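You operate a simulated robot arm through the tools that you are given. There is no shell and no other tool. Be economical: measure what you need, move in short steps, check, and stop when the job is done.

Carry out the task below with a simulated two-armed robot. There is one attempt and no reset: what you move stays moved.

TASK
Fetch the green housing and set it in the low grey tote. Pick up the orange filter with one hand, pass it to the other hand and put it in the inside of the orange bin. Push the lower desk drawer shut. Put the white stepped block on top of the marked black housing. Put the blue-taped carton that says "rings" from the top of the wooden bench in the inside of the yellow crate with flaps. Take the long teal housing on the inside of the yellow crate with flaps and put it away on the top of the loading table. Push the grey flap shut. The order is free. Set down upright: white stepped block.

Only the result counts: the job must be done as asked and must still hold three seconds after the hand-in. Knocking over, shifting, dropping, spilling or breaking anything else fails it.

THE ROBOT
Two 7-joint arms with two-finger parallel grippers on one trunk, on a base that drives. Base frame: it is fixed to the floor where the robot stands at the start and does not move with it; the origin is under the middle of the robot, x ahead of it, y to its left, z up; the surface under the hand at the start is at about z = 903. Units: mm, rad, N and s.
The left shoulder is at the start at [80, 131, 947], the right one opposite. With the tool pointing down near the work surface each hand reaches from about 380 to 840 mm from the robot's upright axis, wherever it stands, measured 20 degrees to its own side. Places, roughly: blue-taped carton [-6750, 2000, 1000]; green housing [500, 0, 1000]; grey flap [-5200, 2300, 1200]; inside of the orange bin (25x30 cm) [-6820, 3400, 1000]; inside of the yellow crate with flaps [-5200, 2700, 900]; long teal housing [-5250, 2500, 1000]; low grey tote (41x29x8 cm) [500, 3100, 900]; lower desk drawer [-8700, 2200, 700]; marked black housing [-7000, 2000, 1000]; orange filter [-8750, 250, 1000]; top of the loading table [-800, -2500, 900]; white stepped block (5x3x4 cm) [-7300, 2200, 900]. Payload 1.57 kg a hand.
Tool frame (each hand has its own): the origin (TCP) lies between the finger pads and is the grasp point; the fingertips stand 30 mm ahead of it; z points along the fingers, y is the line along which they close. Largest opening 110 mm; finger width 24, thickness 12; the body of the gripper, 48 by 112 mm, starts 78 mm behind the TCP.
Orientation is that of the tool frame in the base frame, as a unit quaternion [x, y, z, w]. With the fingers straight down and closing along the base's y, the tool's x points along the base's -x, its y along +y and its z along -z.

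THE INTERFACE
- The arms move only by the tool move_arm. It takes "left_commands", "right_commands" or both (then of equal length, played together; a hand with none holds still); each is a list of rows, each a list of 6 numbers: the shift along the base's x, y, z in mm, then the turn, a rotation vector about the base's x, y, z in rad. In form: [[tx, ty, tz, ax, ay, az], ...]. A call has 1 to 20 rows; each row shifts and turns the commanded pose from where the row before left it. "left_fingers" and "right_fingers" are, for a hand that has rows, the finger opening in mm, from 0 to 110, set as the call begins (left out, the last holds). A row lasts 0.2 s, in which the tool goes at most 50 mm and 0.15 rad; a call with a longer step from one row to the next is refused whole, and so is a gripper value outside its range. Where a pose cannot be reached the arm comes as near as it can. A force on the tool above 40 N (or 10 N above the force at the start of the call, whichever is more), or a blocked arm, ends the call early, and 0.2 s more pass. The fingers move at their own pace (about 108 mm/s each) and stop on an object; they squeeze with about 38 N. The grip force told is the motor's: it shows also when the fingers shut on nothing. Time passes only in rows, and 0.2 s behind the last, so rows that do not move let the fingers close. The reply holds the time, the measured pose of the TCP, the force on the tool along the base axes, the opening and the grip force, in the units named above and with some noise, with the torque about the TCP (base axes, N m) and any sound that the robot's microphone picked up.
- Cameras (640 x 400 px; columns grow to the right, rows downward): "scene" is now at [-46.8, 2.5, 1431.6]; the picture's right is [0.02, -1.00, 0.00], its down [-0.45, -0.01, -0.90] and it looks along [0.89, 0.02, -0.45] (base axes); focal length 258 px, centre (320, 200). "left" rides on the left gripper at [70, -16, -141] in its tool frame; the picture's right is [0.23, 0.97, 0.00], its down [-0.86, 0.20, -0.48] and it looks along [-0.47, 0.11, 0.88] (tool axes); focal length 222 px, centre (320, 200). "right" rides on the right gripper at [70, 16, -141] in its tool frame; the picture's right is [-0.23, 0.97, 0.00], its down [-0.86, -0.20, -0.48] and it looks along [-0.47, -0.11, 0.88] (tool axes); focal length 222 px, centre (320, 200). There is no depth. A picture from a camera that has moved, and an enlarged one, comes with that camera's place and axes in the base frame and with its lens.
- camera(camera): a new picture of that camera. It takes no simulated time.
- steer(legs): drives the robot by 1 to 6 legs, each [ahead, left, turn to the left] in mm, mm and rad, along the robot's own axes; the way and the turn of a leg run together, so that a leg with both is an arc; at most 1500 mm and 3.142 rad a leg. The arms and the cameras ride along, it lands a little off, and it stops where it bumps. It gives what a move gives.
- turn_head(pan, tilt): turns the head with the scene camera to pan (to the left, within 1.902 rad either way) and tilt (down, from -0.506 to 1.204), counted from straight ahead of the robot. It gives what a move gives.
- enlarge(camera, box): a new picture of the part [left, top, right, bottom] of that camera's present view, enlarged. It takes no simulated time.
- sign_off(): hands the job in; it is judged then, once.

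Go step by step. Nothing tells you exact positions but the pictures and the camera data: compare them with the known pose of the tool, close in by small moves and look again before you grip or let go. The budget is 196 turns and 192 pictures, counting those below and the enlarged ones. Unless the task says otherwise, let go and move clear before handing in, and close with one line.

The tools are called after ">>>" as a command line: name --argument value ..., lists and objects as JSON in quotes. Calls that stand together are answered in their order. move_arm: Moves the arms, as the interface text tells. Its arguments: {"type":"object","properties":{"left_commands":{"type":"array"},"left_fingers":{"type":"number"},"right_commands":{"type":"array"},"right_fingers":{"type":"number"}},"required":[]} The other tools are called the same way: steer (legs) drives the base; turn_head (pan, tilt) turns the head that bears the scene camera; camera (camera) takes a picture; enlarge (camera, box) takes an enlarged picture of a part of a camera's view; sign_off () hands the job in.

At the start:

```text
time_s: 0.0
left_tool_pos: [497.3, 269.5, 1160.0]
left_ee_rot: [0.0, 1.0, -0.001, 0.0]
left_wrist_force: [0.4, 0.5, 0.3]
left_ft_torque: [-0.04, -0.01, 0.01]
left_grip_width: 110.0
left_gripper_force: 0.1
right_tool_pos: [575.8, -133.2, 1157.0]
right_ee_rot: [0.0, 1.0, 0.001, 0.0]
right_wrist_force: [-0.5, -0.7, -0.1]
right_ft_torque: [0.0, 0.02, 0.01]
right_grip_width: 110.0
right_gripper_force: 0.0
robot x, y, heading: [2.2, -2.1, -0.003]
head pan, tilt: [0.023, 0.463]
```

scene: 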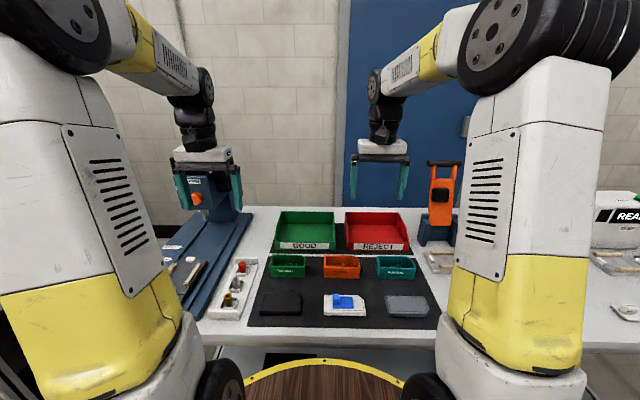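
right: 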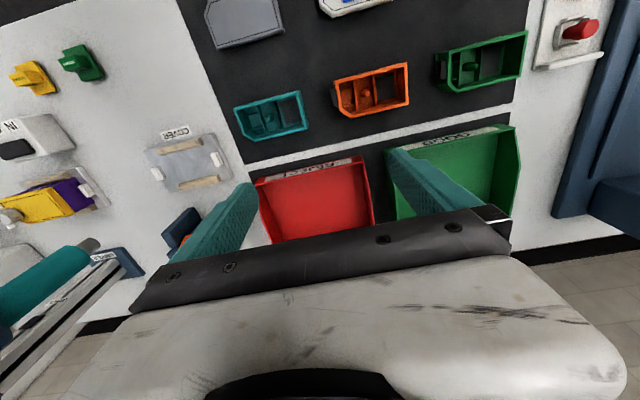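
left: 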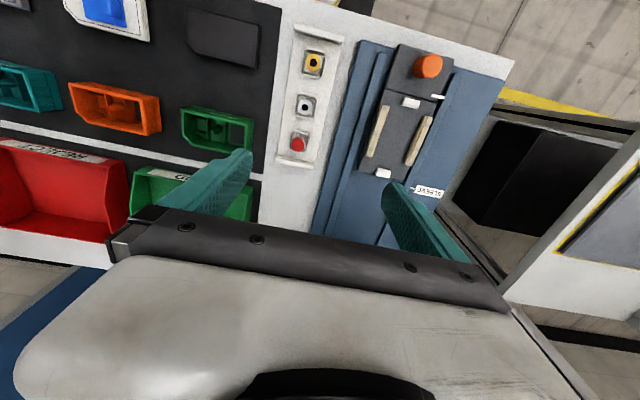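

I see a workbench with green, orange and teal housings; the green one is left of the middle. I take a closer look first.

>>> enlarge --camera "scene" --box '[220, 200, 460, 350]'

>>> enlarge --camera "left" --box '[60, 60, 300, 210]'

```text
2.67 times, centred on (340, 275) of scene
camera zoom: at [-46.8, 2.5, 1431.6], right [0.02, -1.0, 0.0], down [-0.45, -0.01, -0.9], along [0.89, 0.02, -0.45], focal length 689 px, centre (267, 0)
```

zoom: 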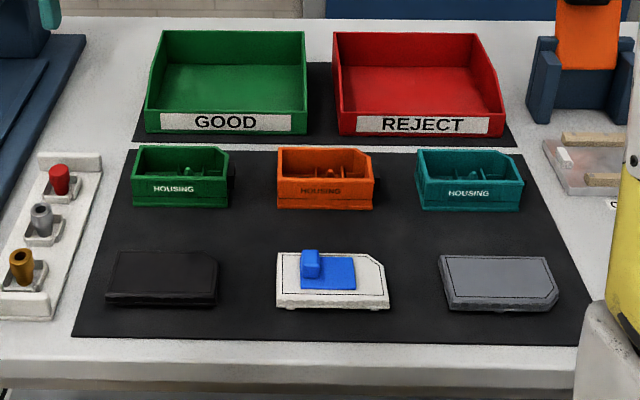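

```text
2.67 times, centred on (180, 135) of left
camera zoom: at [426.3, 253.9, 1301.3], right [-0.23, 0.97, 0.0], down [0.86, 0.2, 0.48], along [0.47, 0.11, -0.88], focal length 592 px, centre (693, 373)
```

zoom: 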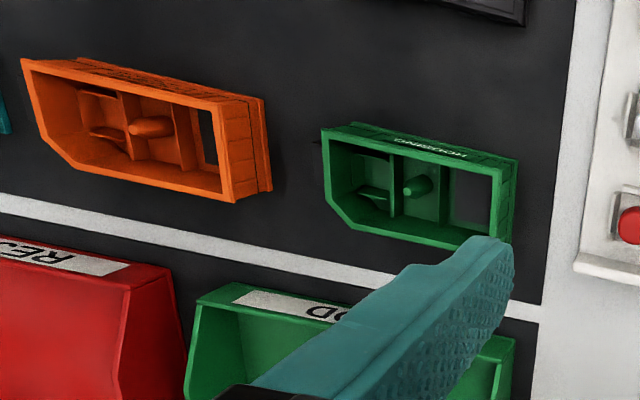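

>>> move_arm --left_commands '[[3, -14.7, -9, 0, 0, -0.1428], [3, -14.7, -9, 0, 0, -0.1428], [3, -14.7, -9, 0, 0, -0.1428], [3, -14.7, -9, 0, 0, -0.1428], [3, -14.7, -9, 0, 0, -0.1428], [3, -14.7, -9, 0, 0, -0.1428], [3, -14.7, -9, 0, 0, -0.1428], [3, -14.7, -9, 0, 0, -0.1428], [3, -14.7, -9, 0, 0, -0.1428], [3, -14.7, -9, 0, 0, -0.1428], [3, -14.7, -9, 0, 0, -0.1428]]'

>>> camera --camera "left"

>>> camera --camera "scene"

```text
time_s: 2.4
left_tool_pos: [528.6, 107.4, 1060.5]
left_ee_rot: [0.708, 0.706, 0.0, -0.001]
left_wrist_force: [-0.4, 0.7, 0.5]
left_ft_torque: [-0.01, -0.02, -0.01]
left_grip_width: 110.0
left_gripper_force: 0.1
right_tool_pos: [575.6, -133.5, 1157.7]
right_ee_rot: [0.001, 1.0, 0.0, 0.0]
right_wrist_force: [-0.6, -0.1, 0.2]
right_ft_torque: [-0.02, 0.01, 0.0]
right_grip_width: 109.7
right_gripper_force: 0.1
robot x, y, heading: [0.3, -2.8, -0.0]
head pan, tilt: [0.023, 0.463]
```

```text
186 pictures are left
camera left: at [511.7, 177.9, 1201.5], right [0.97, 0.23, 0.0], down [0.2, -0.86, 0.48], along [0.11, -0.47, -0.88], focal length 222 px, centre (320, 200)
```

left: 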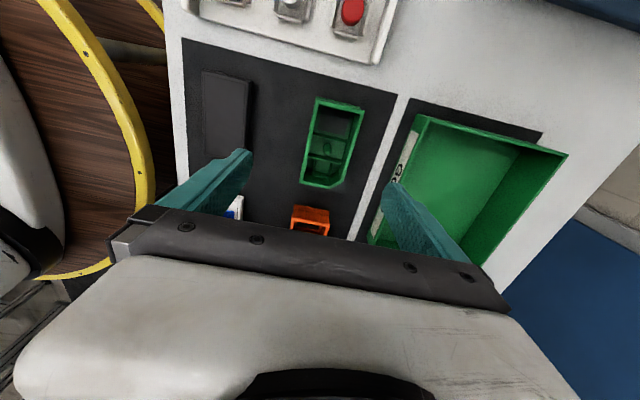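

```text
185 pictures are left
camera scene: at [-47.0, 2.6, 1431.6], right [0.02, -1.0, 0.0], down [-0.45, -0.01, -0.9], along [0.9, 0.02, -0.45], focal length 258 px, centre (320, 200)
```

scene: 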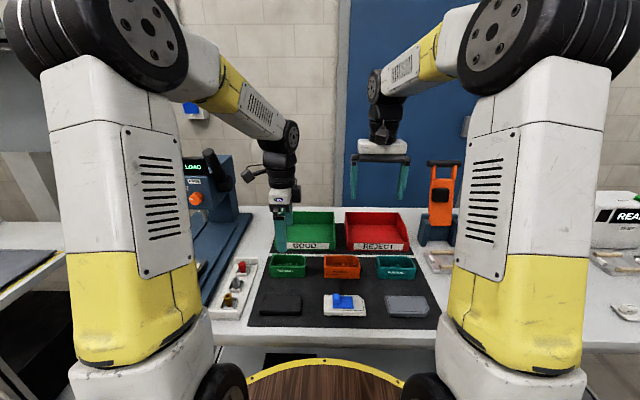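

The hand is above the green housing, whose centre I take at about (535, 112). I go lower and check.

>>> move_arm --left_commands '[[3, 2, -30, 0, 0, 0], [4, 2, -30, 0, 0, 0]]' --left_fingers 90

>>> camera --camera "left"

>>> enlarge --camera "scene" --box '[220, 180, 380, 310]'

```text
time_s: 3.0
left_tool_pos: [536.3, 112.5, 1000.2]
left_ee_rot: [0.707, 0.707, 0.0, 0.0]
left_wrist_force: [-0.2, 0.5, -0.2]
left_ft_torque: [-0.04, -0.02, -0.01]
left_grip_width: 90.0
left_gripper_force: 0.1
right_tool_pos: [575.7, -133.6, 1156.6]
right_ee_rot: [0.0, 1.0, -0.001, 0.0]
right_wrist_force: [-0.3, 0.2, -0.6]
right_ft_torque: [-0.02, -0.02, -0.03]
right_grip_width: 109.9
right_gripper_force: 0.1
robot x, y, heading: [4.3, -0.7, 0.003]
head pan, tilt: [0.023, 0.463]
```

```text
184 pictures are left
camera left: at [519.0, 182.4, 1142.0], right [0.97, 0.23, 0.0], down [0.2, -0.86, 0.48], along [0.11, -0.47, -0.88], focal length 222 px, centre (320, 200)
```

left: 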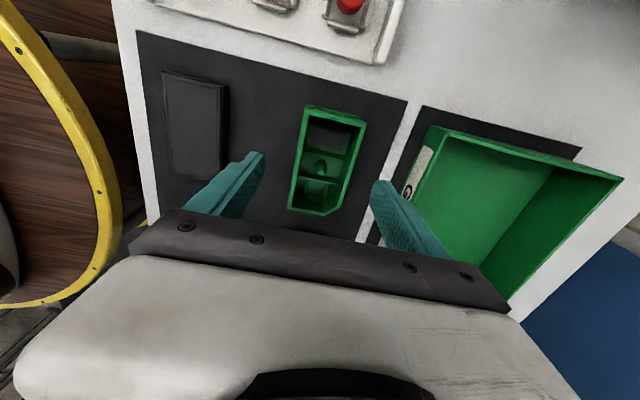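

```text
3.08 times, centred on (300, 245) of scene
camera zoom: at [-47.1, 2.4, 1431.6], right [0.02, -1.0, 0.0], down [-0.45, -0.01, -0.9], along [0.9, 0.02, -0.45], focal length 795 px, centre (382, 62)
```

zoom: 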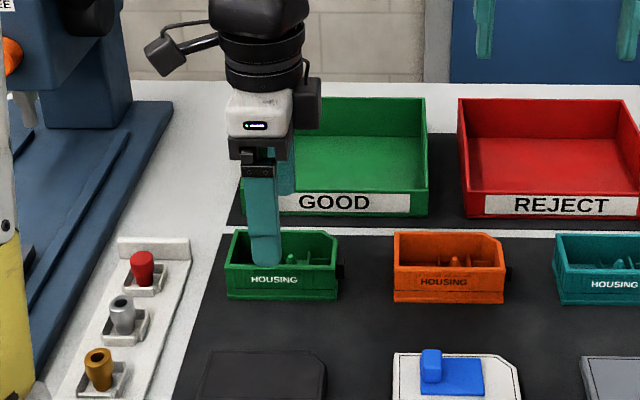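

>>> move_arm --left_commands '[[1, -1, -30, 0, 0, 0], [1, -1, -28, 0, 0, 0], [0, 0, 0, 0, 0, 0]]'

>>> enlarge --camera "scene" --box '[220, 180, 380, 310]'

```text
time_s: 3.8
left_tool_pos: [538.3, 110.2, 941.2]
left_ee_rot: [0.707, 0.707, 0.0, 0.001]
left_wrist_force: [0.2, 0.3, -0.9]
left_ft_torque: [0.01, -0.03, -0.01]
left_grip_width: 90.3
left_gripper_force: 0.1
right_tool_pos: [575.4, -134.0, 1157.4]
right_ee_rot: [0.0, 1.0, 0.0, 0.0]
right_wrist_force: [-0.8, -0.3, -0.9]
right_ft_torque: [0.02, 0.0, 0.01]
right_grip_width: 110.0
right_gripper_force: 0.1
robot x, y, heading: [-0.6, -1.4, 0.001]
head pan, tilt: [0.023, 0.463]
```

```text
3.08 times, centred on (300, 245) of scene
camera zoom: at [-46.8, 2.5, 1431.6], right [0.02, -1.0, 0.0], down [-0.45, -0.01, -0.9], along [0.89, 0.02, -0.45], focal length 795 px, centre (382, 62)
```

zoom: 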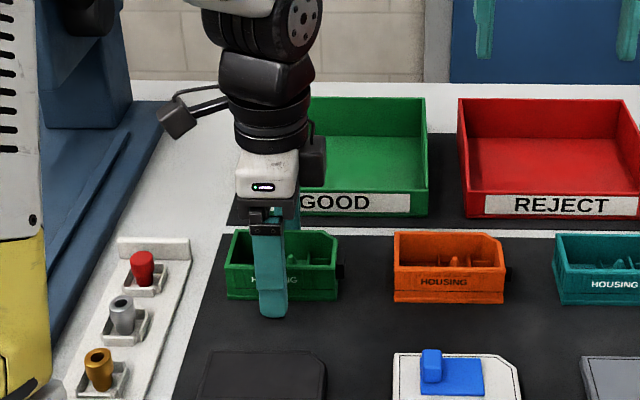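

The fingers straddle the housing; I close and lift it.

>>> move_arm --left_commands '[[0, 0, 0, 0, 0, 0], [0, 0, 0, 0, 0, 0], [0, 0, 0, 0, 0, 0], [0, 0, 5, 0, 0, 0], [0, 0, 25, 0, 0, 0], [0, 0, 40, 0, 0, 0], [0, 0, 40, 0, 0, 0]]' --left_fingers 30

>>> camera --camera "left"

>>> turn_head --pan 1.5 --tilt 0.3

>>> camera --camera "scene"

```text
time_s: 5.4
left_tool_pos: [539.0, 109.8, 1051.6]
left_ee_rot: [0.707, 0.707, 0.0, 0.0]
left_wrist_force: [0.4, -0.9, -1.8]
left_ft_torque: [0.0, 0.02, 0.01]
left_grip_width: 53.4
left_gripper_force: 37.7
right_tool_pos: [576.4, -133.5, 1156.2]
right_ee_rot: [0.0, 1.0, 0.0, -0.001]
right_wrist_force: [-0.3, 0.0, -0.2]
right_ft_torque: [-0.03, -0.01, -0.04]
right_grip_width: 110.2
right_gripper_force: 0.1
robot x, y, heading: [1.7, -2.7, -0.001]
head pan, tilt: [0.023, 0.463]
```

```text
181 pictures are left
camera left: at [521.2, 179.3, 1193.3], right [0.97, 0.23, 0.0], down [0.2, -0.86, 0.48], along [0.11, -0.47, -0.88], focal length 222 px, centre (320, 200)
```

left: 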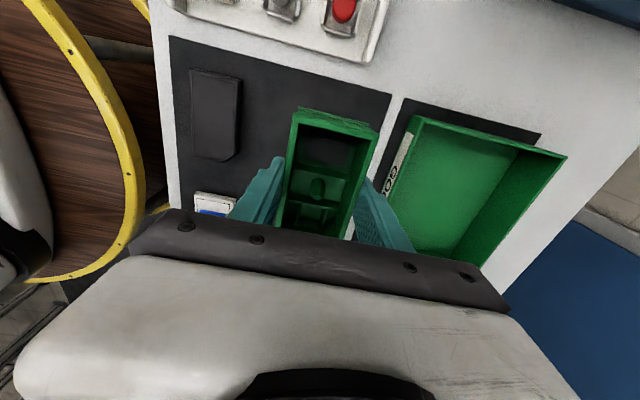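

```text
time_s: 7.0
left_tool_pos: [537.8, 108.2, 1051.5]
left_ee_rot: [0.707, 0.707, 0.0, -0.001]
left_wrist_force: [-0.2, -0.7, -1.9]
left_ft_torque: [-0.01, 0.01, -0.01]
left_grip_width: 53.1
left_gripper_force: 37.8
right_tool_pos: [574.8, -133.6, 1157.2]
right_ee_rot: [0.0, 1.0, 0.0, 0.0]
right_wrist_force: [0.3, -1.8, -1.0]
right_ft_torque: [0.0, 0.0, -0.01]
right_grip_width: 110.1
right_gripper_force: 0.1
robot x, y, heading: [5.7, 3.2, -0.003]
head pan, tilt: [1.499, 0.3]
```

```text
180 pictures are left
camera scene: at [-131.7, 93.5, 1446.6], right [1.0, -0.07, 0.0], down [-0.02, -0.29, -0.96], along [0.07, 0.95, -0.3], focal length 258 px, centre (320, 200)
```

scene: 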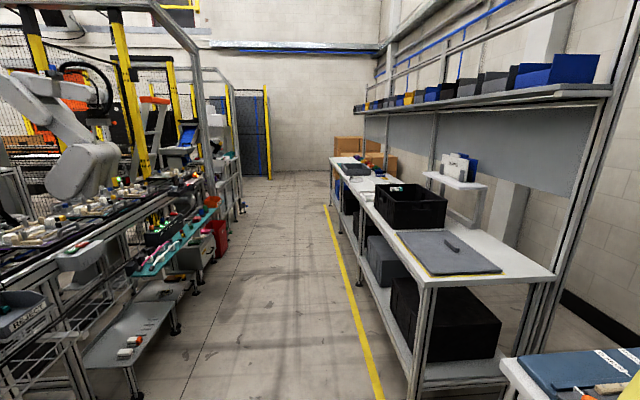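

The housing is held (53 mm wide). The tote stands on the bench ahead-left at y≈3100; I back off the bench and drive left along the aisle.

>>> steer --legs '[[-300, 0, 0], [0, 1500, 0], [0, 1500, 0]]'

>>> turn_head --pan 0.3 --tilt 0.5

>>> camera --camera "scene"

```text
time_s: 23.2
left_tool_pos: [227.4, 3136.2, 1051.7]
left_ee_rot: [0.703, 0.711, 0.001, 0.0]
left_wrist_force: [0.0, 0.0, -0.8]
left_ft_torque: [0.03, 0.03, 0.02]
left_grip_width: 53.2
left_gripper_force: 37.9
right_tool_pos: [267.9, 2895.8, 1157.0]
right_ee_rot: [-0.006, 1.0, 0.0, 0.0]
right_wrist_force: [-0.3, 0.0, -1.1]
right_ft_torque: [0.01, 0.0, 0.0]
right_grip_width: 109.9
right_gripper_force: 0.0
robot x, y, heading: [-309.1, 3023.8, 0.015]
head pan, tilt: [1.499, 0.3]
```

```text
time_s: 24.6
left_tool_pos: [228.7, 3137.1, 1052.9]
left_ee_rot: [0.704, 0.711, 0.0, 0.0]
left_wrist_force: [0.0, -0.8, -1.5]
left_ft_torque: [-0.02, -0.02, 0.03]
left_grip_width: 53.2
left_gripper_force: 37.7
right_tool_pos: [267.8, 2895.6, 1157.1]
right_ee_rot: [-0.005, 1.0, 0.0, 0.0]
right_wrist_force: [0.5, 0.5, -0.3]
right_ft_torque: [-0.03, 0.02, -0.03]
right_grip_width: 109.9
right_gripper_force: 0.1
robot x, y, heading: [-307.1, 3021.9, 0.009]
head pan, tilt: [0.3, 0.499]
```

```text
179 pictures are left
camera scene: at [-361.3, 3049.5, 1428.2], right [0.31, -0.95, 0.0], down [-0.46, -0.15, -0.88], along [0.84, 0.27, -0.48], focal length 258 px, centre (320, 200)
```

scene: 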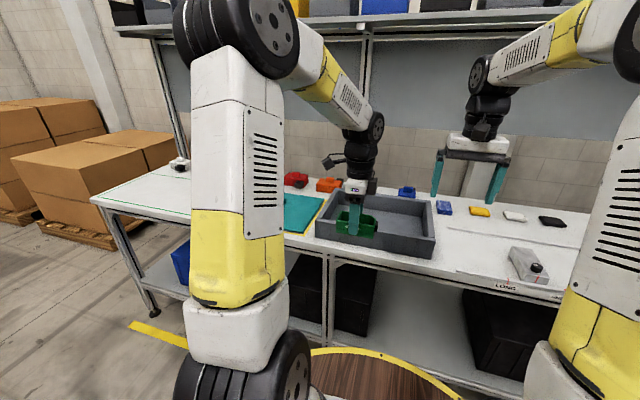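

The tote sits right ahead, front edge about x=300. I drive a little forward and look with the left hand's camera.

>>> steer --legs '[[170, 0, 0]]'

>>> camera --camera "left"

>>> camera --camera "scene"

```text
time_s: 26.0
left_tool_pos: [402.2, 3138.6, 1052.7]
left_ee_rot: [0.704, 0.71, 0.0, 0.0]
left_wrist_force: [0.6, 0.5, -1.8]
left_ft_torque: [0.01, -0.02, 0.01]
left_grip_width: 53.5
left_gripper_force: 37.7
right_tool_pos: [439.4, 2897.2, 1156.5]
right_ee_rot: [-0.006, 1.0, 0.0, -0.001]
right_wrist_force: [0.2, -0.2, 0.5]
right_ft_torque: [0.01, 0.01, 0.0]
right_grip_width: 109.8
right_gripper_force: 0.1
robot x, y, heading: [-136.9, 3024.7, 0.009]
head pan, tilt: [0.3, 0.499]
```

```text
178 pictures are left
camera left: at [383.0, 3209.3, 1193.1], right [0.97, 0.24, 0.0], down [0.21, -0.85, 0.48], along [0.11, -0.46, -0.88], focal length 222 px, centre (320, 200)
```

left: 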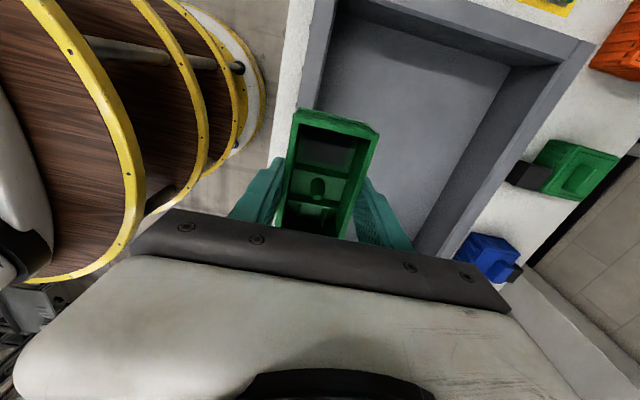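

```text
177 pictures are left
camera scene: at [-187.9, 3051.3, 1428.2], right [0.31, -0.95, 0.0], down [-0.46, -0.15, -0.88], along [0.84, 0.27, -0.48], focal length 258 px, centre (320, 200)
```

scene: 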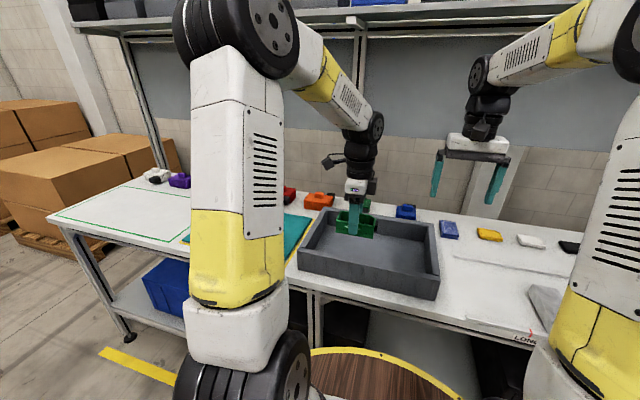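

>>> move_arm --left_commands '[[30, -14, 0, 0, 0, 0], [33, -14, 0, 0, 0, 0], [0, 0, -35, 0, 0, 0], [0, 0, -35, 0, 0, 0], [0, 0, -20, 0, 0, 0]]'

>>> camera --camera "left"

>>> enlarge --camera "scene" --box '[270, 150, 470, 310]'

```text
time_s: 27.2
left_tool_pos: [464.8, 3110.5, 961.0]
left_ee_rot: [0.704, 0.71, 0.001, 0.0]
left_wrist_force: [-0.5, 0.0, -1.1]
left_ft_torque: [0.03, -0.01, -0.02]
left_grip_width: 53.4
left_gripper_force: 38.6
right_tool_pos: [441.0, 2897.9, 1157.5]
right_ee_rot: [-0.005, 1.0, 0.0, 0.0]
right_wrist_force: [0.4, -0.8, -1.1]
right_ft_torque: [0.0, 0.0, 0.0]
right_grip_width: 110.0
right_gripper_force: 0.2
robot x, y, heading: [-137.1, 3028.1, 0.005]
head pan, tilt: [0.3, 0.499]
```

```text
176 pictures are left
camera left: at [445.9, 3180.1, 1102.8], right [0.97, 0.24, 0.0], down [0.21, -0.85, 0.48], along [0.11, -0.46, -0.88], focal length 222 px, centre (320, 200)
```

left: 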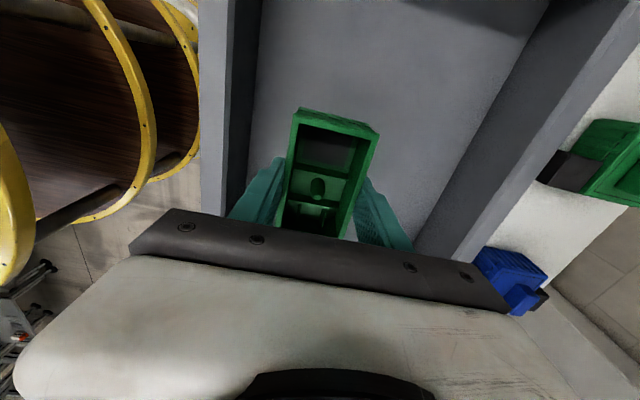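

```text
2.50 times, centred on (370, 230) of scene
camera zoom: at [-187.9, 3051.2, 1428.2], right [0.31, -0.95, 0.0], down [-0.46, -0.15, -0.88], along [0.84, 0.27, -0.48], focal length 646 px, centre (195, 125)
```

zoom: 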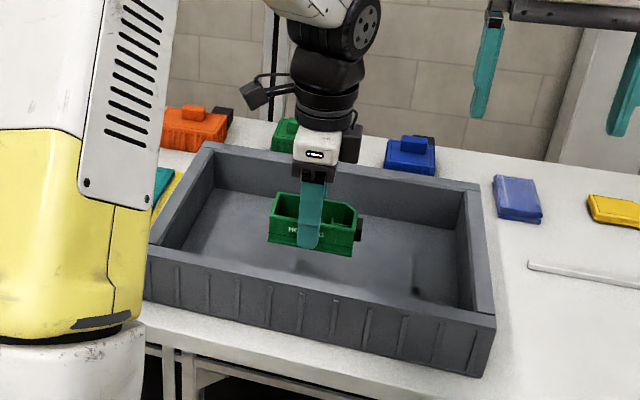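

>>> move_arm --left_commands '[[0, 0, -6, 0, 0, 0], [0, 0, -4, 0, 0, 0], [0, 0, -2, 0, 0, 0], [0, 0, -2, 0, 0, 0]]'

>>> enlarge --camera "scene" --box '[320, 180, 440, 280]'

```text
time_s: 28.2
left_tool_pos: [465.2, 3111.2, 947.2]
left_ee_rot: [0.704, 0.711, 0.0, 0.0]
left_wrist_force: [-0.1, 0.7, -1.6]
left_ft_torque: [-0.01, 0.0, 0.02]
left_grip_width: 53.3
left_gripper_force: 37.8
right_tool_pos: [441.2, 2897.1, 1157.6]
right_ee_rot: [-0.006, 1.0, 0.0, -0.001]
right_wrist_force: [0.8, 0.2, -0.1]
right_ft_torque: [-0.01, -0.02, 0.02]
right_grip_width: 110.0
right_gripper_force: 0.0
robot x, y, heading: [-136.7, 3026.8, 0.01]
head pan, tilt: [0.3, 0.499]
```

```text
4.00 times, centred on (380, 230) of scene
camera zoom: at [-187.7, 3051.2, 1428.2], right [0.31, -0.95, 0.0], down [-0.46, -0.15, -0.88], along [0.84, 0.27, -0.48], focal length 1034 px, centre (80, 80)
```

zoom: 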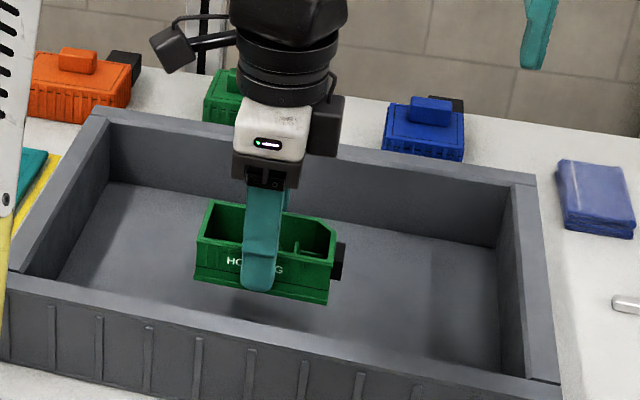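

>>> move_arm --left_commands '[[0, 0, -2, 0, 0, 0], [0, 0, -2, 0, 0, 0], [0, 0, -2, 0, 0, 0], [0, 0, -2, 0, 0, 0]]'

>>> enlarge --camera "scene" --box '[320, 180, 440, 280]'

```text
time_s: 29.2
left_tool_pos: [464.3, 3110.8, 939.6]
left_ee_rot: [0.704, 0.71, -0.001, 0.0]
left_wrist_force: [0.0, -0.2, -1.4]
left_ft_torque: [0.01, 0.02, -0.02]
left_grip_width: 53.2
left_gripper_force: 37.9
right_tool_pos: [441.0, 2897.1, 1158.1]
right_ee_rot: [-0.005, 1.0, 0.0, 0.0]
right_wrist_force: [0.5, 0.8, 0.1]
right_ft_torque: [0.01, -0.01, 0.01]
right_grip_width: 110.3
right_gripper_force: 0.0
robot x, y, heading: [-132.1, 3026.3, 0.008]
head pan, tilt: [0.3, 0.499]
```

```text
4.00 times, centred on (380, 230) of scene
camera zoom: at [-187.8, 3051.2, 1428.2], right [0.31, -0.95, 0.0], down [-0.46, -0.15, -0.88], along [0.84, 0.27, -0.48], focal length 1034 px, centre (80, 80)
```

zoom: 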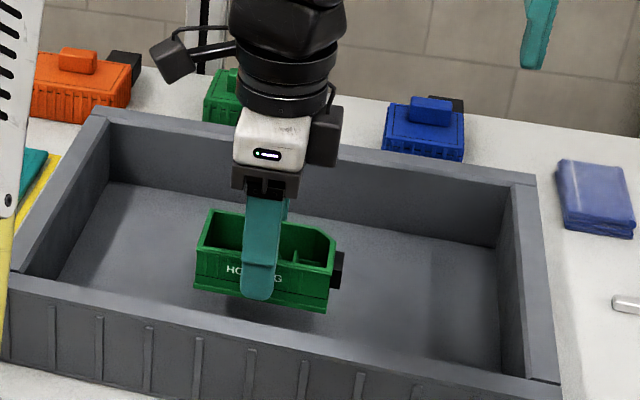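

>>> move_arm --left_commands '[[0, 0, -3, 0, 0, 0], [0, 0, -3, 0, 0, 0], [0, 0, -3, 0, 0, 0], [0, 0, -3, 0, 0, 0], [0, 0, -3, 0, 0, 0]]'

>>> enlarge --camera "scene" --box '[320, 180, 440, 280]'

```text
time_s: 30.4
left_tool_pos: [463.6, 3111.9, 924.2]
left_ee_rot: [0.703, 0.711, 0.0, 0.0]
left_wrist_force: [-0.2, -0.2, -0.9]
left_ft_torque: [0.0, -0.01, 0.05]
left_grip_width: 53.4
left_gripper_force: 37.8
right_tool_pos: [441.3, 2898.3, 1156.7]
right_ee_rot: [-0.005, 1.0, -0.001, 0.001]
right_wrist_force: [-0.2, 0.8, 0.0]
right_ft_torque: [0.02, 0.0, 0.05]
right_grip_width: 110.0
right_gripper_force: 0.1
robot x, y, heading: [-135.8, 3027.0, 0.008]
head pan, tilt: [0.3, 0.499]
```

```text
4.00 times, centred on (380, 230) of scene
camera zoom: at [-187.8, 3051.2, 1428.2], right [0.31, -0.95, 0.0], down [-0.46, -0.15, -0.88], along [0.84, 0.27, -0.48], focal length 1034 px, centre (80, 80)
```

zoom: 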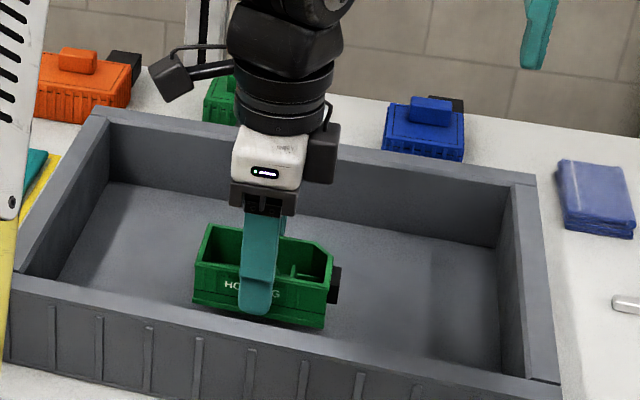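

>>> move_arm --left_commands '[[0, 0, -3, 0, 0, 0], [0, 0, -3, 0, 0, 0], [0, 0, -3, 0, 0, 0], [0, 0, -3, 0, 0, 0], [0, 0, -2, 0, 0, 0]]'

>>> enlarge --camera "scene" --box '[320, 180, 440, 280]'

```text
time_s: 31.6
left_tool_pos: [464.8, 3111.9, 911.1]
left_ee_rot: [0.703, 0.711, 0.0, -0.001]
left_wrist_force: [-0.3, -0.4, -0.8]
left_ft_torque: [0.01, 0.0, -0.02]
left_grip_width: 53.2
left_gripper_force: 37.6
right_tool_pos: [440.1, 2898.2, 1156.4]
right_ee_rot: [-0.004, 1.0, 0.0, 0.0]
right_wrist_force: [0.7, 0.7, 0.3]
right_ft_torque: [0.02, 0.02, 0.0]
right_grip_width: 109.9
right_gripper_force: 0.1
robot x, y, heading: [-136.7, 3024.9, 0.011]
head pan, tilt: [0.3, 0.499]
```

```text
4.00 times, centred on (380, 230) of scene
camera zoom: at [-187.8, 3051.2, 1428.2], right [0.31, -0.95, 0.0], down [-0.46, -0.15, -0.88], along [0.84, 0.27, -0.48], focal length 1034 px, centre (80, 80)
```

zoom: 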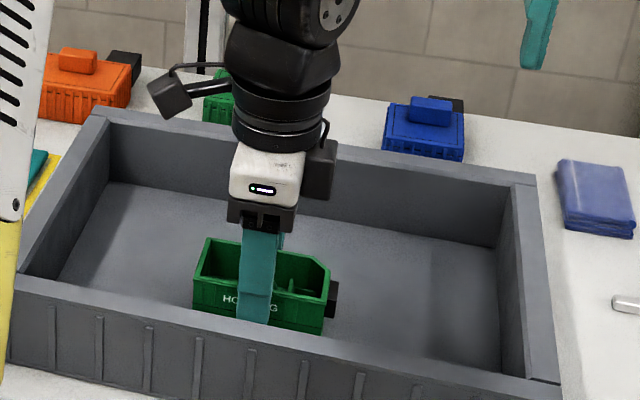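

>>> move_arm --left_commands '[[0, 0, -3, 0, 0, 0], [0, 0, -3, 0, 0, 0], [0, 0, -3, 0, 0, 0], [0, 0, -3, 0, 0, 0], [0, 0, -3, 0, 0, 0]]'

>>> enlarge --camera "scene" --box '[320, 180, 440, 280]'

```text
time_s: 32.8
left_tool_pos: [464.5, 3110.9, 896.1]
left_ee_rot: [0.703, 0.711, 0.001, 0.0]
left_wrist_force: [0.3, -0.2, -1.1]
left_ft_torque: [0.02, 0.01, -0.03]
left_grip_width: 53.2
left_gripper_force: 38.4
right_tool_pos: [440.6, 2897.1, 1156.5]
right_ee_rot: [-0.005, 1.0, 0.0, 0.001]
right_wrist_force: [0.0, -0.6, -0.8]
right_ft_torque: [0.0, -0.01, 0.02]
right_grip_width: 109.8
right_gripper_force: 0.0
robot x, y, heading: [-136.2, 3020.7, 0.014]
head pan, tilt: [0.3, 0.499]
```

```text
4.00 times, centred on (380, 230) of scene
camera zoom: at [-187.8, 3051.2, 1428.2], right [0.31, -0.95, 0.0], down [-0.46, -0.15, -0.88], along [0.84, 0.27, -0.48], focal length 1034 px, centre (80, 80)
```

zoom: 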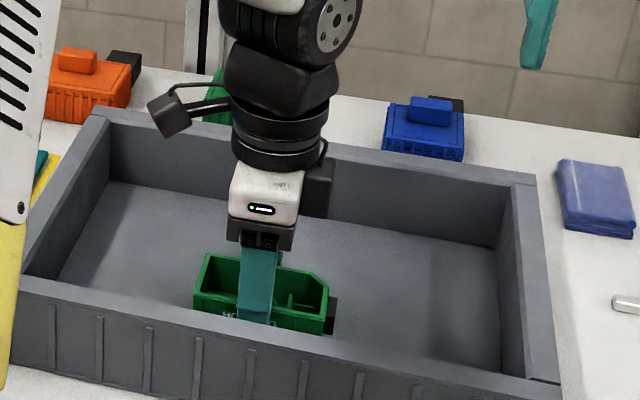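

>>> move_arm --left_commands '[[15, 0, 0, 0, 0, 0], [15, 0, 0, 0, 0, 0], [0, 0, -3, 0, 0, 0], [0, 0, -3, 0, 0, 0], [0, 0, -3, 0, 0, 0], [0, 0, -3, 0, 0, 0], [0, 0, -3, 0, 0, 0]]'

>>> camera --camera "left"

>>> enlarge --camera "scene" --box '[320, 180, 440, 280]'

```text
time_s: 33.8
left_tool_pos: [495.1, 3111.8, 894.6]
left_ee_rot: [0.703, 0.711, 0.002, 0.002]
left_wrist_force: [-2.2, -0.6, 10.2]
left_ft_torque: [0.04, 0.29, 0.0]
left_grip_width: 53.5
left_gripper_force: 37.8
right_tool_pos: [440.2, 2896.4, 1156.3]
right_ee_rot: [-0.004, 1.0, 0.0, 0.0]
right_wrist_force: [0.2, 0.1, 0.0]
right_ft_torque: [0.01, -0.04, 0.0]
right_grip_width: 109.9
right_gripper_force: 0.0
robot x, y, heading: [-135.1, 3022.3, 0.01]
head pan, tilt: [0.3, 0.499]
stopped in row 4 (left hand): the force on the tool passed its limit at 41 N (the readings are from after the stop); the commanded pose is now the measured one
```

```text
169 pictures are left
camera left: at [476.2, 3181.1, 1035.8], right [0.97, 0.24, 0.0], down [0.21, -0.85, 0.48], along [0.12, -0.47, -0.88], focal length 222 px, centre (320, 200)
```

left: 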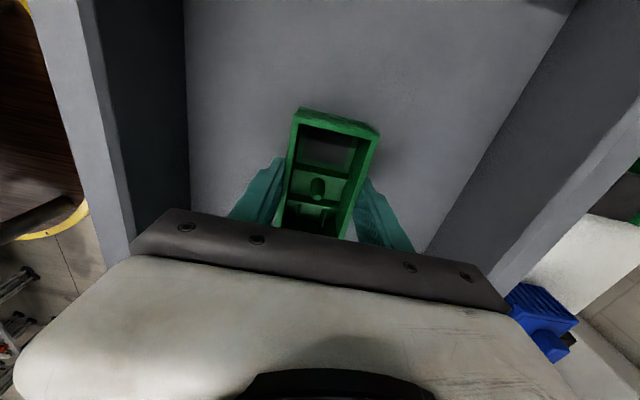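

```text
4.00 times, centred on (380, 230) of scene
camera zoom: at [-188.4, 3051.2, 1428.2], right [0.31, -0.95, 0.0], down [-0.46, -0.15, -0.88], along [0.84, 0.27, -0.48], focal length 1034 px, centre (80, 80)
```

zoom: 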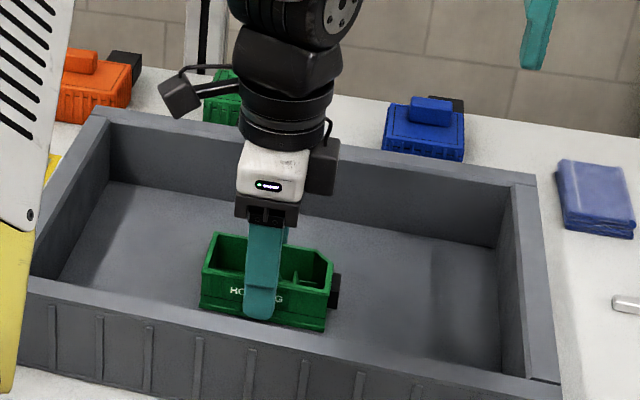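

Contact: it rests on the tote floor (floor about z=858). I open a little and lift off.

>>> move_arm --left_commands '[[0, 0, 0, 0, 0, 0], [0, 0, 0, 0, 0, 0], [0, 0, 10, 0, 0, 0], [0, 0, 40, 0, 0, 0], [0, 0, 50, 0, 0, 0], [0, 0, 50, 0, 0, 0], [0, 0, 50, 0, 0, 0], [0, 0, 50, 0, 0, 0]]' --left_fingers 85

>>> enlarge --camera "scene" --box '[320, 180, 440, 280]'

```text
time_s: 35.6
left_tool_pos: [496.6, 3109.7, 1144.0]
left_ee_rot: [0.703, 0.712, 0.001, 0.0]
left_wrist_force: [-0.2, -1.2, -0.1]
left_ft_torque: [-0.02, 0.03, 0.01]
left_grip_width: 85.2
left_gripper_force: 0.0
right_tool_pos: [441.2, 2897.8, 1156.6]
right_ee_rot: [-0.004, 1.0, 0.001, -0.001]
right_wrist_force: [-0.2, 0.2, 0.7]
right_ft_torque: [0.02, 0.02, -0.02]
right_grip_width: 109.8
right_gripper_force: 0.1
robot x, y, heading: [-138.3, 3027.0, 0.011]
head pan, tilt: [0.3, 0.499]
```

```text
4.00 times, centred on (380, 230) of scene
camera zoom: at [-187.7, 3051.3, 1428.2], right [0.31, -0.95, 0.0], down [-0.46, -0.15, -0.88], along [0.84, 0.27, -0.48], focal length 1034 px, centre (80, 80)
```

zoom: 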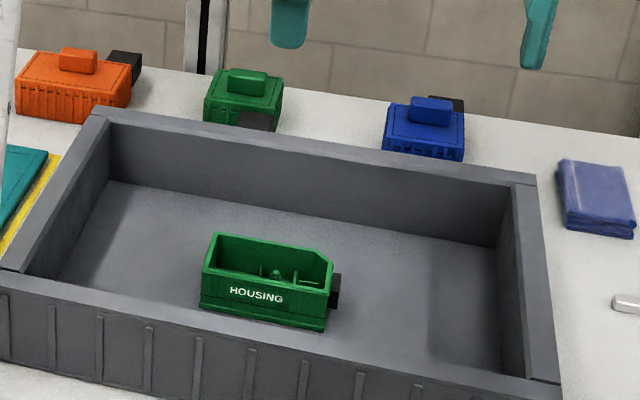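

The green housing is in the tote. Next I back off, draw the arms in and look for a way to the west side of the room.

>>> steer --legs '[[-300, 0, 0]]'

>>> move_arm --left_commands '[[-45, 10, 5, 0, 0, 0.14], [-45, 10, 5, 0, 0, 0.14], [-45, 10, 5, 0, 0, 0.14], [-45, 10, 5, 0, 0, 0.14], [-20, 0, 0, 0, 0, 0.14], [0, 0, 0, 0, 0, 0.14], [0, 0, 0, 0, 0, 0.14], [0, 0, 0, 0, 0, 0.14], [0, 0, 0, 0, 0, 0.14], [0, 0, 0, 0, 0, 0.14], [0, 0, 0, 0, 0, 0.14]]' --right_commands '[[-45, 0, 0, 0, 0, 0], [-45, 0, 0, 0, 0, 0], [-45, 0, 0, 0, 0, 0], [-30, 0, 0, 0, 0, 0], [0, 0, 0, 0, 0, 0], [0, 0, 0, 0, 0, 0], [0, 0, 0, 0, 0, 0], [0, 0, 0, 0, 0, 0], [0, 0, 0, 0, 0, 0], [0, 0, 0, 0, 0, 0], [0, 0, 0, 0, 0, 0]]'

>>> turn_head --pan 1.9 --tilt 0.2

>>> camera --camera "scene"

>>> turn_head --pan -1.9 --tilt 0.2

>>> camera --camera "scene"

```text
time_s: 37.6
left_tool_pos: [195.8, 3108.6, 1142.2]
left_ee_rot: [0.702, 0.712, 0.001, 0.001]
left_wrist_force: [0.5, -0.5, 0.1]
left_ft_torque: [0.0, 0.01, 0.02]
left_grip_width: 85.0
left_gripper_force: 0.1
right_tool_pos: [140.9, 2895.6, 1156.7]
right_ee_rot: [-0.007, 1.0, 0.0, 0.0]
right_wrist_force: [0.2, -0.5, 0.3]
right_ft_torque: [0.0, 0.01, -0.01]
right_grip_width: 110.0
right_gripper_force: 0.1
robot x, y, heading: [-441.2, 3020.5, 0.014]
head pan, tilt: [0.3, 0.499]
```

```text
time_s: 40.0
left_tool_pos: [-5.8, 3148.7, 1162.3]
left_ee_rot: [0.007, 1.0, 0.002, 0.0]
left_wrist_force: [0.4, -0.1, -0.6]
left_ft_torque: [0.03, -0.02, 0.01]
left_grip_width: 84.9
left_gripper_force: 0.1
right_tool_pos: [-26.8, 2895.9, 1157.4]
right_ee_rot: [-0.007, 1.0, 0.0, 0.001]
right_wrist_force: [-0.3, -0.7, 0.4]
right_ft_torque: [-0.02, -0.01, 0.01]
right_grip_width: 110.1
right_gripper_force: 0.0
robot x, y, heading: [-433.2, 3021.5, 0.014]
head pan, tilt: [0.3, 0.499]
```

```text
time_s: 41.7
left_tool_pos: [-4.4, 3148.0, 1162.8]
left_ee_rot: [0.008, 1.0, 0.002, 0.001]
left_wrist_force: [0.4, -0.2, 0.4]
left_ft_torque: [-0.01, 0.0, 0.02]
left_grip_width: 85.1
left_gripper_force: 0.1
right_tool_pos: [-25.6, 2895.3, 1157.6]
right_ee_rot: [-0.008, 1.0, 0.0, 0.0]
right_wrist_force: [0.5, 0.3, 0.4]
right_ft_torque: [-0.02, -0.03, 0.01]
right_grip_width: 110.1
right_gripper_force: 0.0
robot x, y, heading: [-437.0, 3018.9, 0.013]
head pan, tilt: [1.901, 0.201]
```

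```text
166 pictures are left
camera scene: at [-607.4, 3107.0, 1455.9], right [0.94, 0.34, 0.0], down [0.07, -0.19, -0.98], along [-0.33, 0.92, -0.2], focal length 258 px, centre (320, 200)
```

scene: 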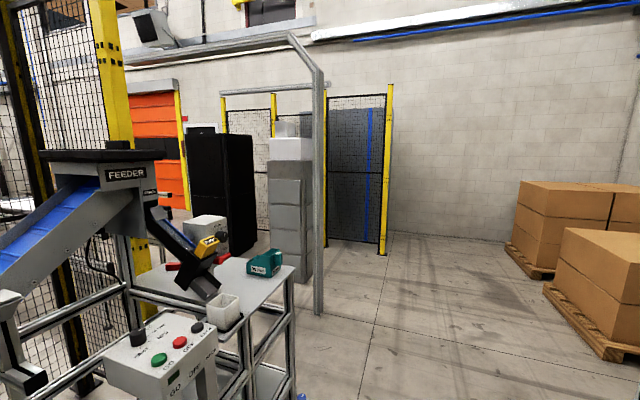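

```text
time_s: 44.9
left_tool_pos: [-5.1, 3148.4, 1163.5]
left_ee_rot: [0.009, 1.0, 0.002, -0.001]
left_wrist_force: [0.2, -0.6, 0.0]
left_ft_torque: [-0.01, -0.02, 0.03]
left_grip_width: 84.8
left_gripper_force: 0.0
right_tool_pos: [-25.9, 2896.0, 1157.9]
right_ee_rot: [-0.008, 1.0, 0.001, 0.0]
right_wrist_force: [0.0, 0.2, 0.4]
right_ft_torque: [-0.02, 0.01, -0.03]
right_grip_width: 109.9
right_gripper_force: 0.0
robot x, y, heading: [-437.4, 3019.1, 0.013]
head pan, tilt: [-1.901, 0.201]
```

```text
165 pictures are left
camera scene: at [-605.0, 2930.7, 1455.9], right [-0.95, 0.31, 0.0], down [0.06, 0.19, -0.98], along [-0.3, -0.93, -0.2], focal length 258 px, centre (320, 200)
```

scene: 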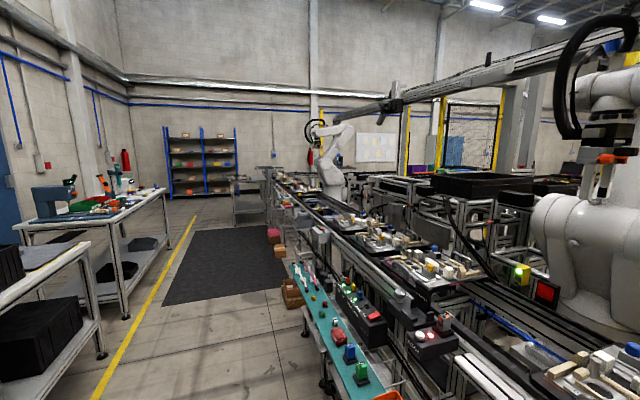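

>>> steer --legs '[[0, 1500, 0], [0, 300, 0.8]]'

>>> turn_head --pan 1.5 --tilt 0.15

>>> camera --camera "scene"

```text
time_s: 54.4
left_tool_pos: [-330.3, 5200.2, 1162.7]
left_ee_rot: [-0.369, 0.93, 0.002, -0.001]
left_wrist_force: [0.2, -0.5, -0.2]
left_ft_torque: [0.02, 0.01, -0.03]
left_grip_width: 84.9
left_gripper_force: 0.1
right_tool_pos: [-169.7, 5005.4, 1157.3]
right_ee_rot: [-0.383, 0.924, 0.001, 0.0]
right_wrist_force: [-0.1, -0.4, 0.6]
right_ft_torque: [-0.04, 0.01, 0.0]
right_grip_width: 110.1
right_gripper_force: 0.1
robot x, y, heading: [-549.9, 4809.4, 0.787]
head pan, tilt: [-1.901, 0.201]
```

```text
time_s: 57.3
left_tool_pos: [-330.0, 5202.1, 1163.1]
left_ee_rot: [-0.369, 0.929, 0.001, -0.001]
left_wrist_force: [-0.1, -0.2, -0.7]
left_ft_torque: [0.01, -0.01, 0.01]
left_grip_width: 84.7
left_gripper_force: 0.1
right_tool_pos: [-168.7, 5004.1, 1157.5]
right_ee_rot: [-0.384, 0.923, -0.001, -0.001]
right_wrist_force: [-0.1, 0.7, 0.7]
right_ft_torque: [0.03, -0.04, -0.02]
right_grip_width: 109.9
right_gripper_force: 0.0
robot x, y, heading: [-550.4, 4805.5, 0.787]
head pan, tilt: [1.499, 0.15]
```

```text
164 pictures are left
camera scene: at [-709.5, 4778.8, 1460.6], right [0.76, 0.66, 0.0], down [0.1, -0.11, -0.99], along [-0.65, 0.75, -0.15], focal length 258 px, centre (320, 200)
```

scene: 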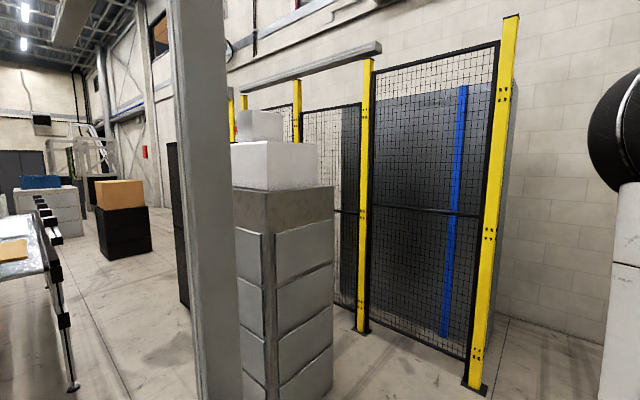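

>>> turn_head --pan 1.9 --tilt 0.55

>>> camera --camera "scene"

```text
time_s: 58.2
left_tool_pos: [-330.5, 5200.0, 1162.6]
left_ee_rot: [-0.369, 0.929, 0.002, -0.001]
left_wrist_force: [-0.2, 0.1, -0.7]
left_ft_torque: [-0.04, -0.01, 0.01]
left_grip_width: 85.0
left_gripper_force: 0.0
right_tool_pos: [-168.4, 5005.1, 1157.0]
right_ee_rot: [-0.383, 0.924, 0.0, 0.0]
right_wrist_force: [-0.2, 0.4, 0.4]
right_ft_torque: [-0.05, 0.0, 0.01]
right_grip_width: 109.8
right_gripper_force: 0.0
robot x, y, heading: [-552.2, 4809.7, 0.787]
head pan, tilt: [1.901, 0.55]
```

```text
163 pictures are left
camera scene: at [-729.4, 4748.3, 1423.7], right [0.44, 0.9, 0.0], down [0.47, -0.23, -0.85], along [-0.77, 0.38, -0.52], focal length 258 px, centre (320, 200)
```

scene: 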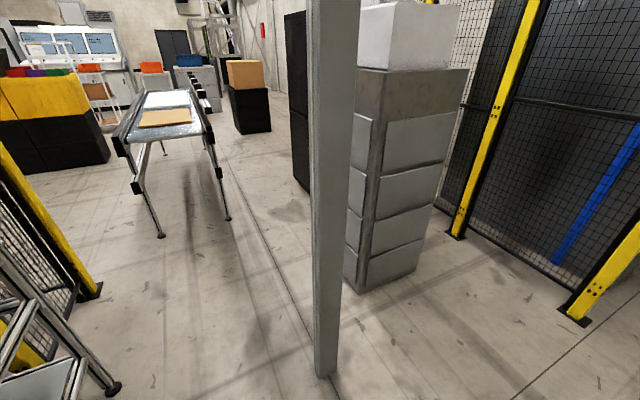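

There is a passage west between the grey post (-1300, 5060) and the feeder, then along the north side of the roller table. I turn to face west and look again.

>>> steer --legs '[[0, 0, 2.354]]'

>>> turn_head --pan 0 --tilt 0.35

>>> camera --camera "scene"

```text
time_s: 64.2
left_tool_pos: [-985.6, 4687.1, 1163.9]
left_ee_rot: [1.0, -0.017, 0.0, 0.002]
left_wrist_force: [0.4, 0.0, -0.4]
left_ft_torque: [-0.01, -0.01, 0.0]
left_grip_width: 84.9
left_gripper_force: 0.1
right_tool_pos: [-959.4, 4941.2, 1157.1]
right_ee_rot: [1.0, -0.003, 0.0, 0.0]
right_wrist_force: [0.1, 0.3, -0.5]
right_ft_torque: [0.0, 0.02, 0.04]
right_grip_width: 110.0
right_gripper_force: 0.0
robot x, y, heading: [-554.8, 4803.7, 3.14]
head pan, tilt: [1.901, 0.55]
```

```text
time_s: 66.0
left_tool_pos: [-987.2, 4688.0, 1163.6]
left_ee_rot: [1.0, -0.017, 0.0, 0.002]
left_wrist_force: [-0.5, 0.1, -0.1]
left_ft_torque: [-0.01, 0.01, -0.01]
left_grip_width: 84.9
left_gripper_force: 0.0
right_tool_pos: [-959.9, 4939.6, 1157.7]
right_ee_rot: [1.0, -0.002, 0.0, 0.0]
right_wrist_force: [-0.3, -0.2, -0.6]
right_ft_torque: [-0.03, 0.01, -0.01]
right_grip_width: 110.0
right_gripper_force: 0.1
robot x, y, heading: [-552.2, 4803.5, 3.143]
head pan, tilt: [0.0, 0.351]
```

```text
162 pictures are left
camera scene: at [-503.3, 4807.5, 1441.9], right [0.0, 1.0, 0.0], down [0.34, 0.0, -0.94], along [-0.94, 0.0, -0.34], focal length 258 px, centre (320, 200)
```

scene: 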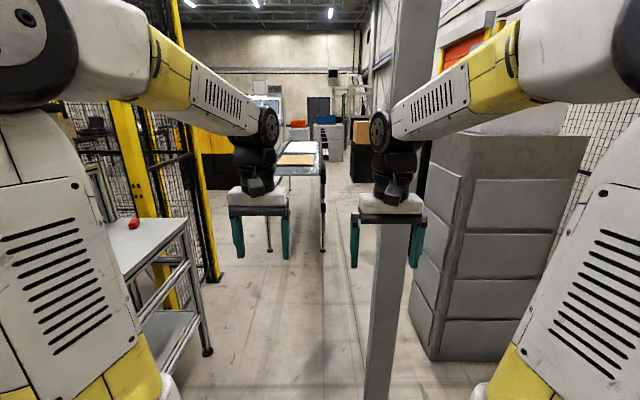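

>>> steer --legs '[[0, 200, 0], [1400, 0, 0], [300, -250, 0], [500, -320, 0]]'

>>> camera --camera "scene"

```text
time_s: 79.0
left_tool_pos: [-3139.5, 5080.9, 1163.0]
left_ee_rot: [1.0, -0.027, 0.0, 0.003]
left_wrist_force: [0.5, -0.9, -0.1]
left_ft_torque: [0.02, 0.02, 0.0]
left_grip_width: 84.9
left_gripper_force: 0.0
right_tool_pos: [-3109.5, 5333.9, 1157.9]
right_ee_rot: [1.0, -0.013, -0.001, 0.0]
right_wrist_force: [-0.1, -0.7, 0.0]
right_ft_torque: [0.01, -0.02, 0.04]
right_grip_width: 110.0
right_gripper_force: 0.1
robot x, y, heading: [-2706.2, 5191.5, 3.118]
head pan, tilt: [0.0, 0.351]
```

```text
161 pictures are left
camera scene: at [-2654.8, 5191.0, 1441.9], right [0.02, 1.0, 0.0], down [0.34, -0.01, -0.94], along [-0.94, 0.02, -0.34], focal length 258 px, centre (320, 200)
```

scene: 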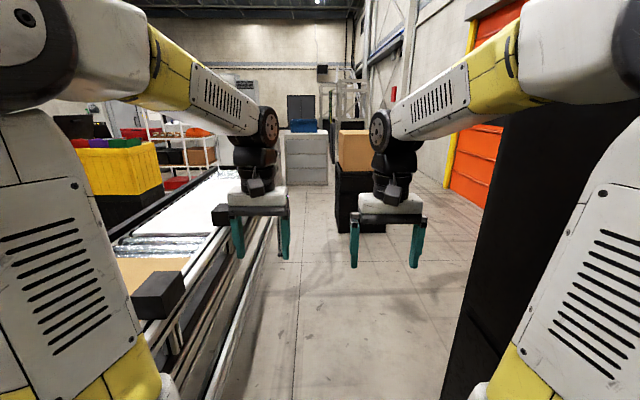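

>>> steer --legs '[[100, -120, 0.02], [1400, 0, 0]]'

>>> turn_head --pan 0.7 --tilt 0.35

>>> camera --camera "scene"

```text
time_s: 86.9
left_tool_pos: [-4613.5, 5186.8, 1161.7]
left_ee_rot: [1.0, -0.013, 0.001, 0.002]
left_wrist_force: [0.7, 0.0, 0.0]
left_ft_torque: [0.0, -0.01, 0.0]
left_grip_width: 85.0
left_gripper_force: 0.2
right_tool_pos: [-4590.8, 5438.4, 1157.5]
right_ee_rot: [1.0, 0.003, 0.001, 0.0]
right_wrist_force: [0.0, -0.5, 0.3]
right_ft_torque: [-0.02, 0.03, 0.01]
right_grip_width: 110.1
right_gripper_force: 0.0
robot x, y, heading: [-4176.9, 5310.0, -3.14]
head pan, tilt: [0.0, 0.351]
```

```text
time_s: 88.0
left_tool_pos: [-4613.8, 5186.2, 1163.6]
left_ee_rot: [1.0, -0.012, 0.0, 0.002]
left_wrist_force: [0.7, 0.1, 0.6]
left_ft_torque: [-0.01, 0.01, 0.0]
left_grip_width: 85.2
left_gripper_force: 0.0
right_tool_pos: [-4590.9, 5438.8, 1157.8]
right_ee_rot: [1.0, 0.004, 0.0, 0.0]
right_wrist_force: [0.2, 0.7, -1.1]
right_ft_torque: [-0.01, 0.0, 0.0]
right_grip_width: 110.0
right_gripper_force: 0.0
robot x, y, heading: [-4178.8, 5311.3, -3.139]
head pan, tilt: [0.7, 0.351]
```

```text
160 pictures are left
camera scene: at [-4110.2, 5251.3, 1441.9], right [-0.65, 0.76, 0.0], down [0.26, 0.22, -0.94], along [-0.71, -0.61, -0.34], focal length 258 px, centre (320, 200)
```

scene: 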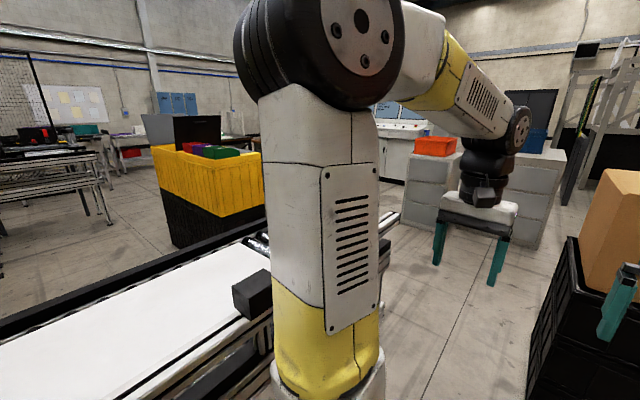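

>>> turn_head --pan 0.0 --tilt 0.6

>>> camera --camera "scene"

```text
time_s: 89.1
left_tool_pos: [-4614.0, 5186.8, 1163.4]
left_ee_rot: [1.0, -0.012, 0.0, 0.002]
left_wrist_force: [0.8, 0.8, 0.5]
left_ft_torque: [0.02, -0.01, -0.01]
left_grip_width: 85.1
left_gripper_force: 0.0
right_tool_pos: [-4590.6, 5438.6, 1158.4]
right_ee_rot: [1.0, 0.004, 0.0, 0.0]
right_wrist_force: [0.4, 1.1, 0.5]
right_ft_torque: [-0.01, -0.02, -0.03]
right_grip_width: 110.2
right_gripper_force: 0.1
robot x, y, heading: [-4176.2, 5307.7, -3.139]
head pan, tilt: [0.0, 0.6]
```

```text
159 pictures are left
camera scene: at [-4127.7, 5311.0, 1419.2], right [-0.01, 1.0, 0.0], down [0.56, 0.0, -0.83], along [-0.83, -0.01, -0.56], focal length 258 px, centre (320, 200)
```

scene: 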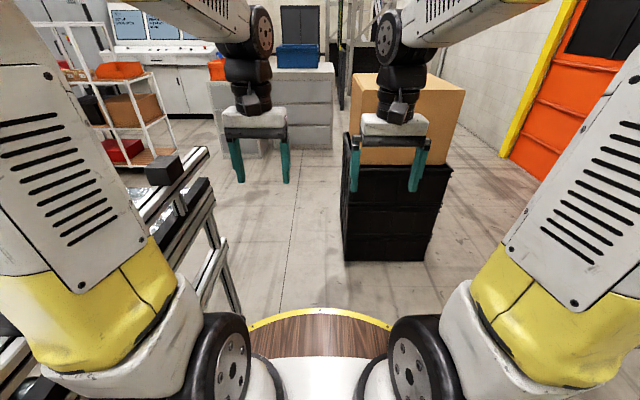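

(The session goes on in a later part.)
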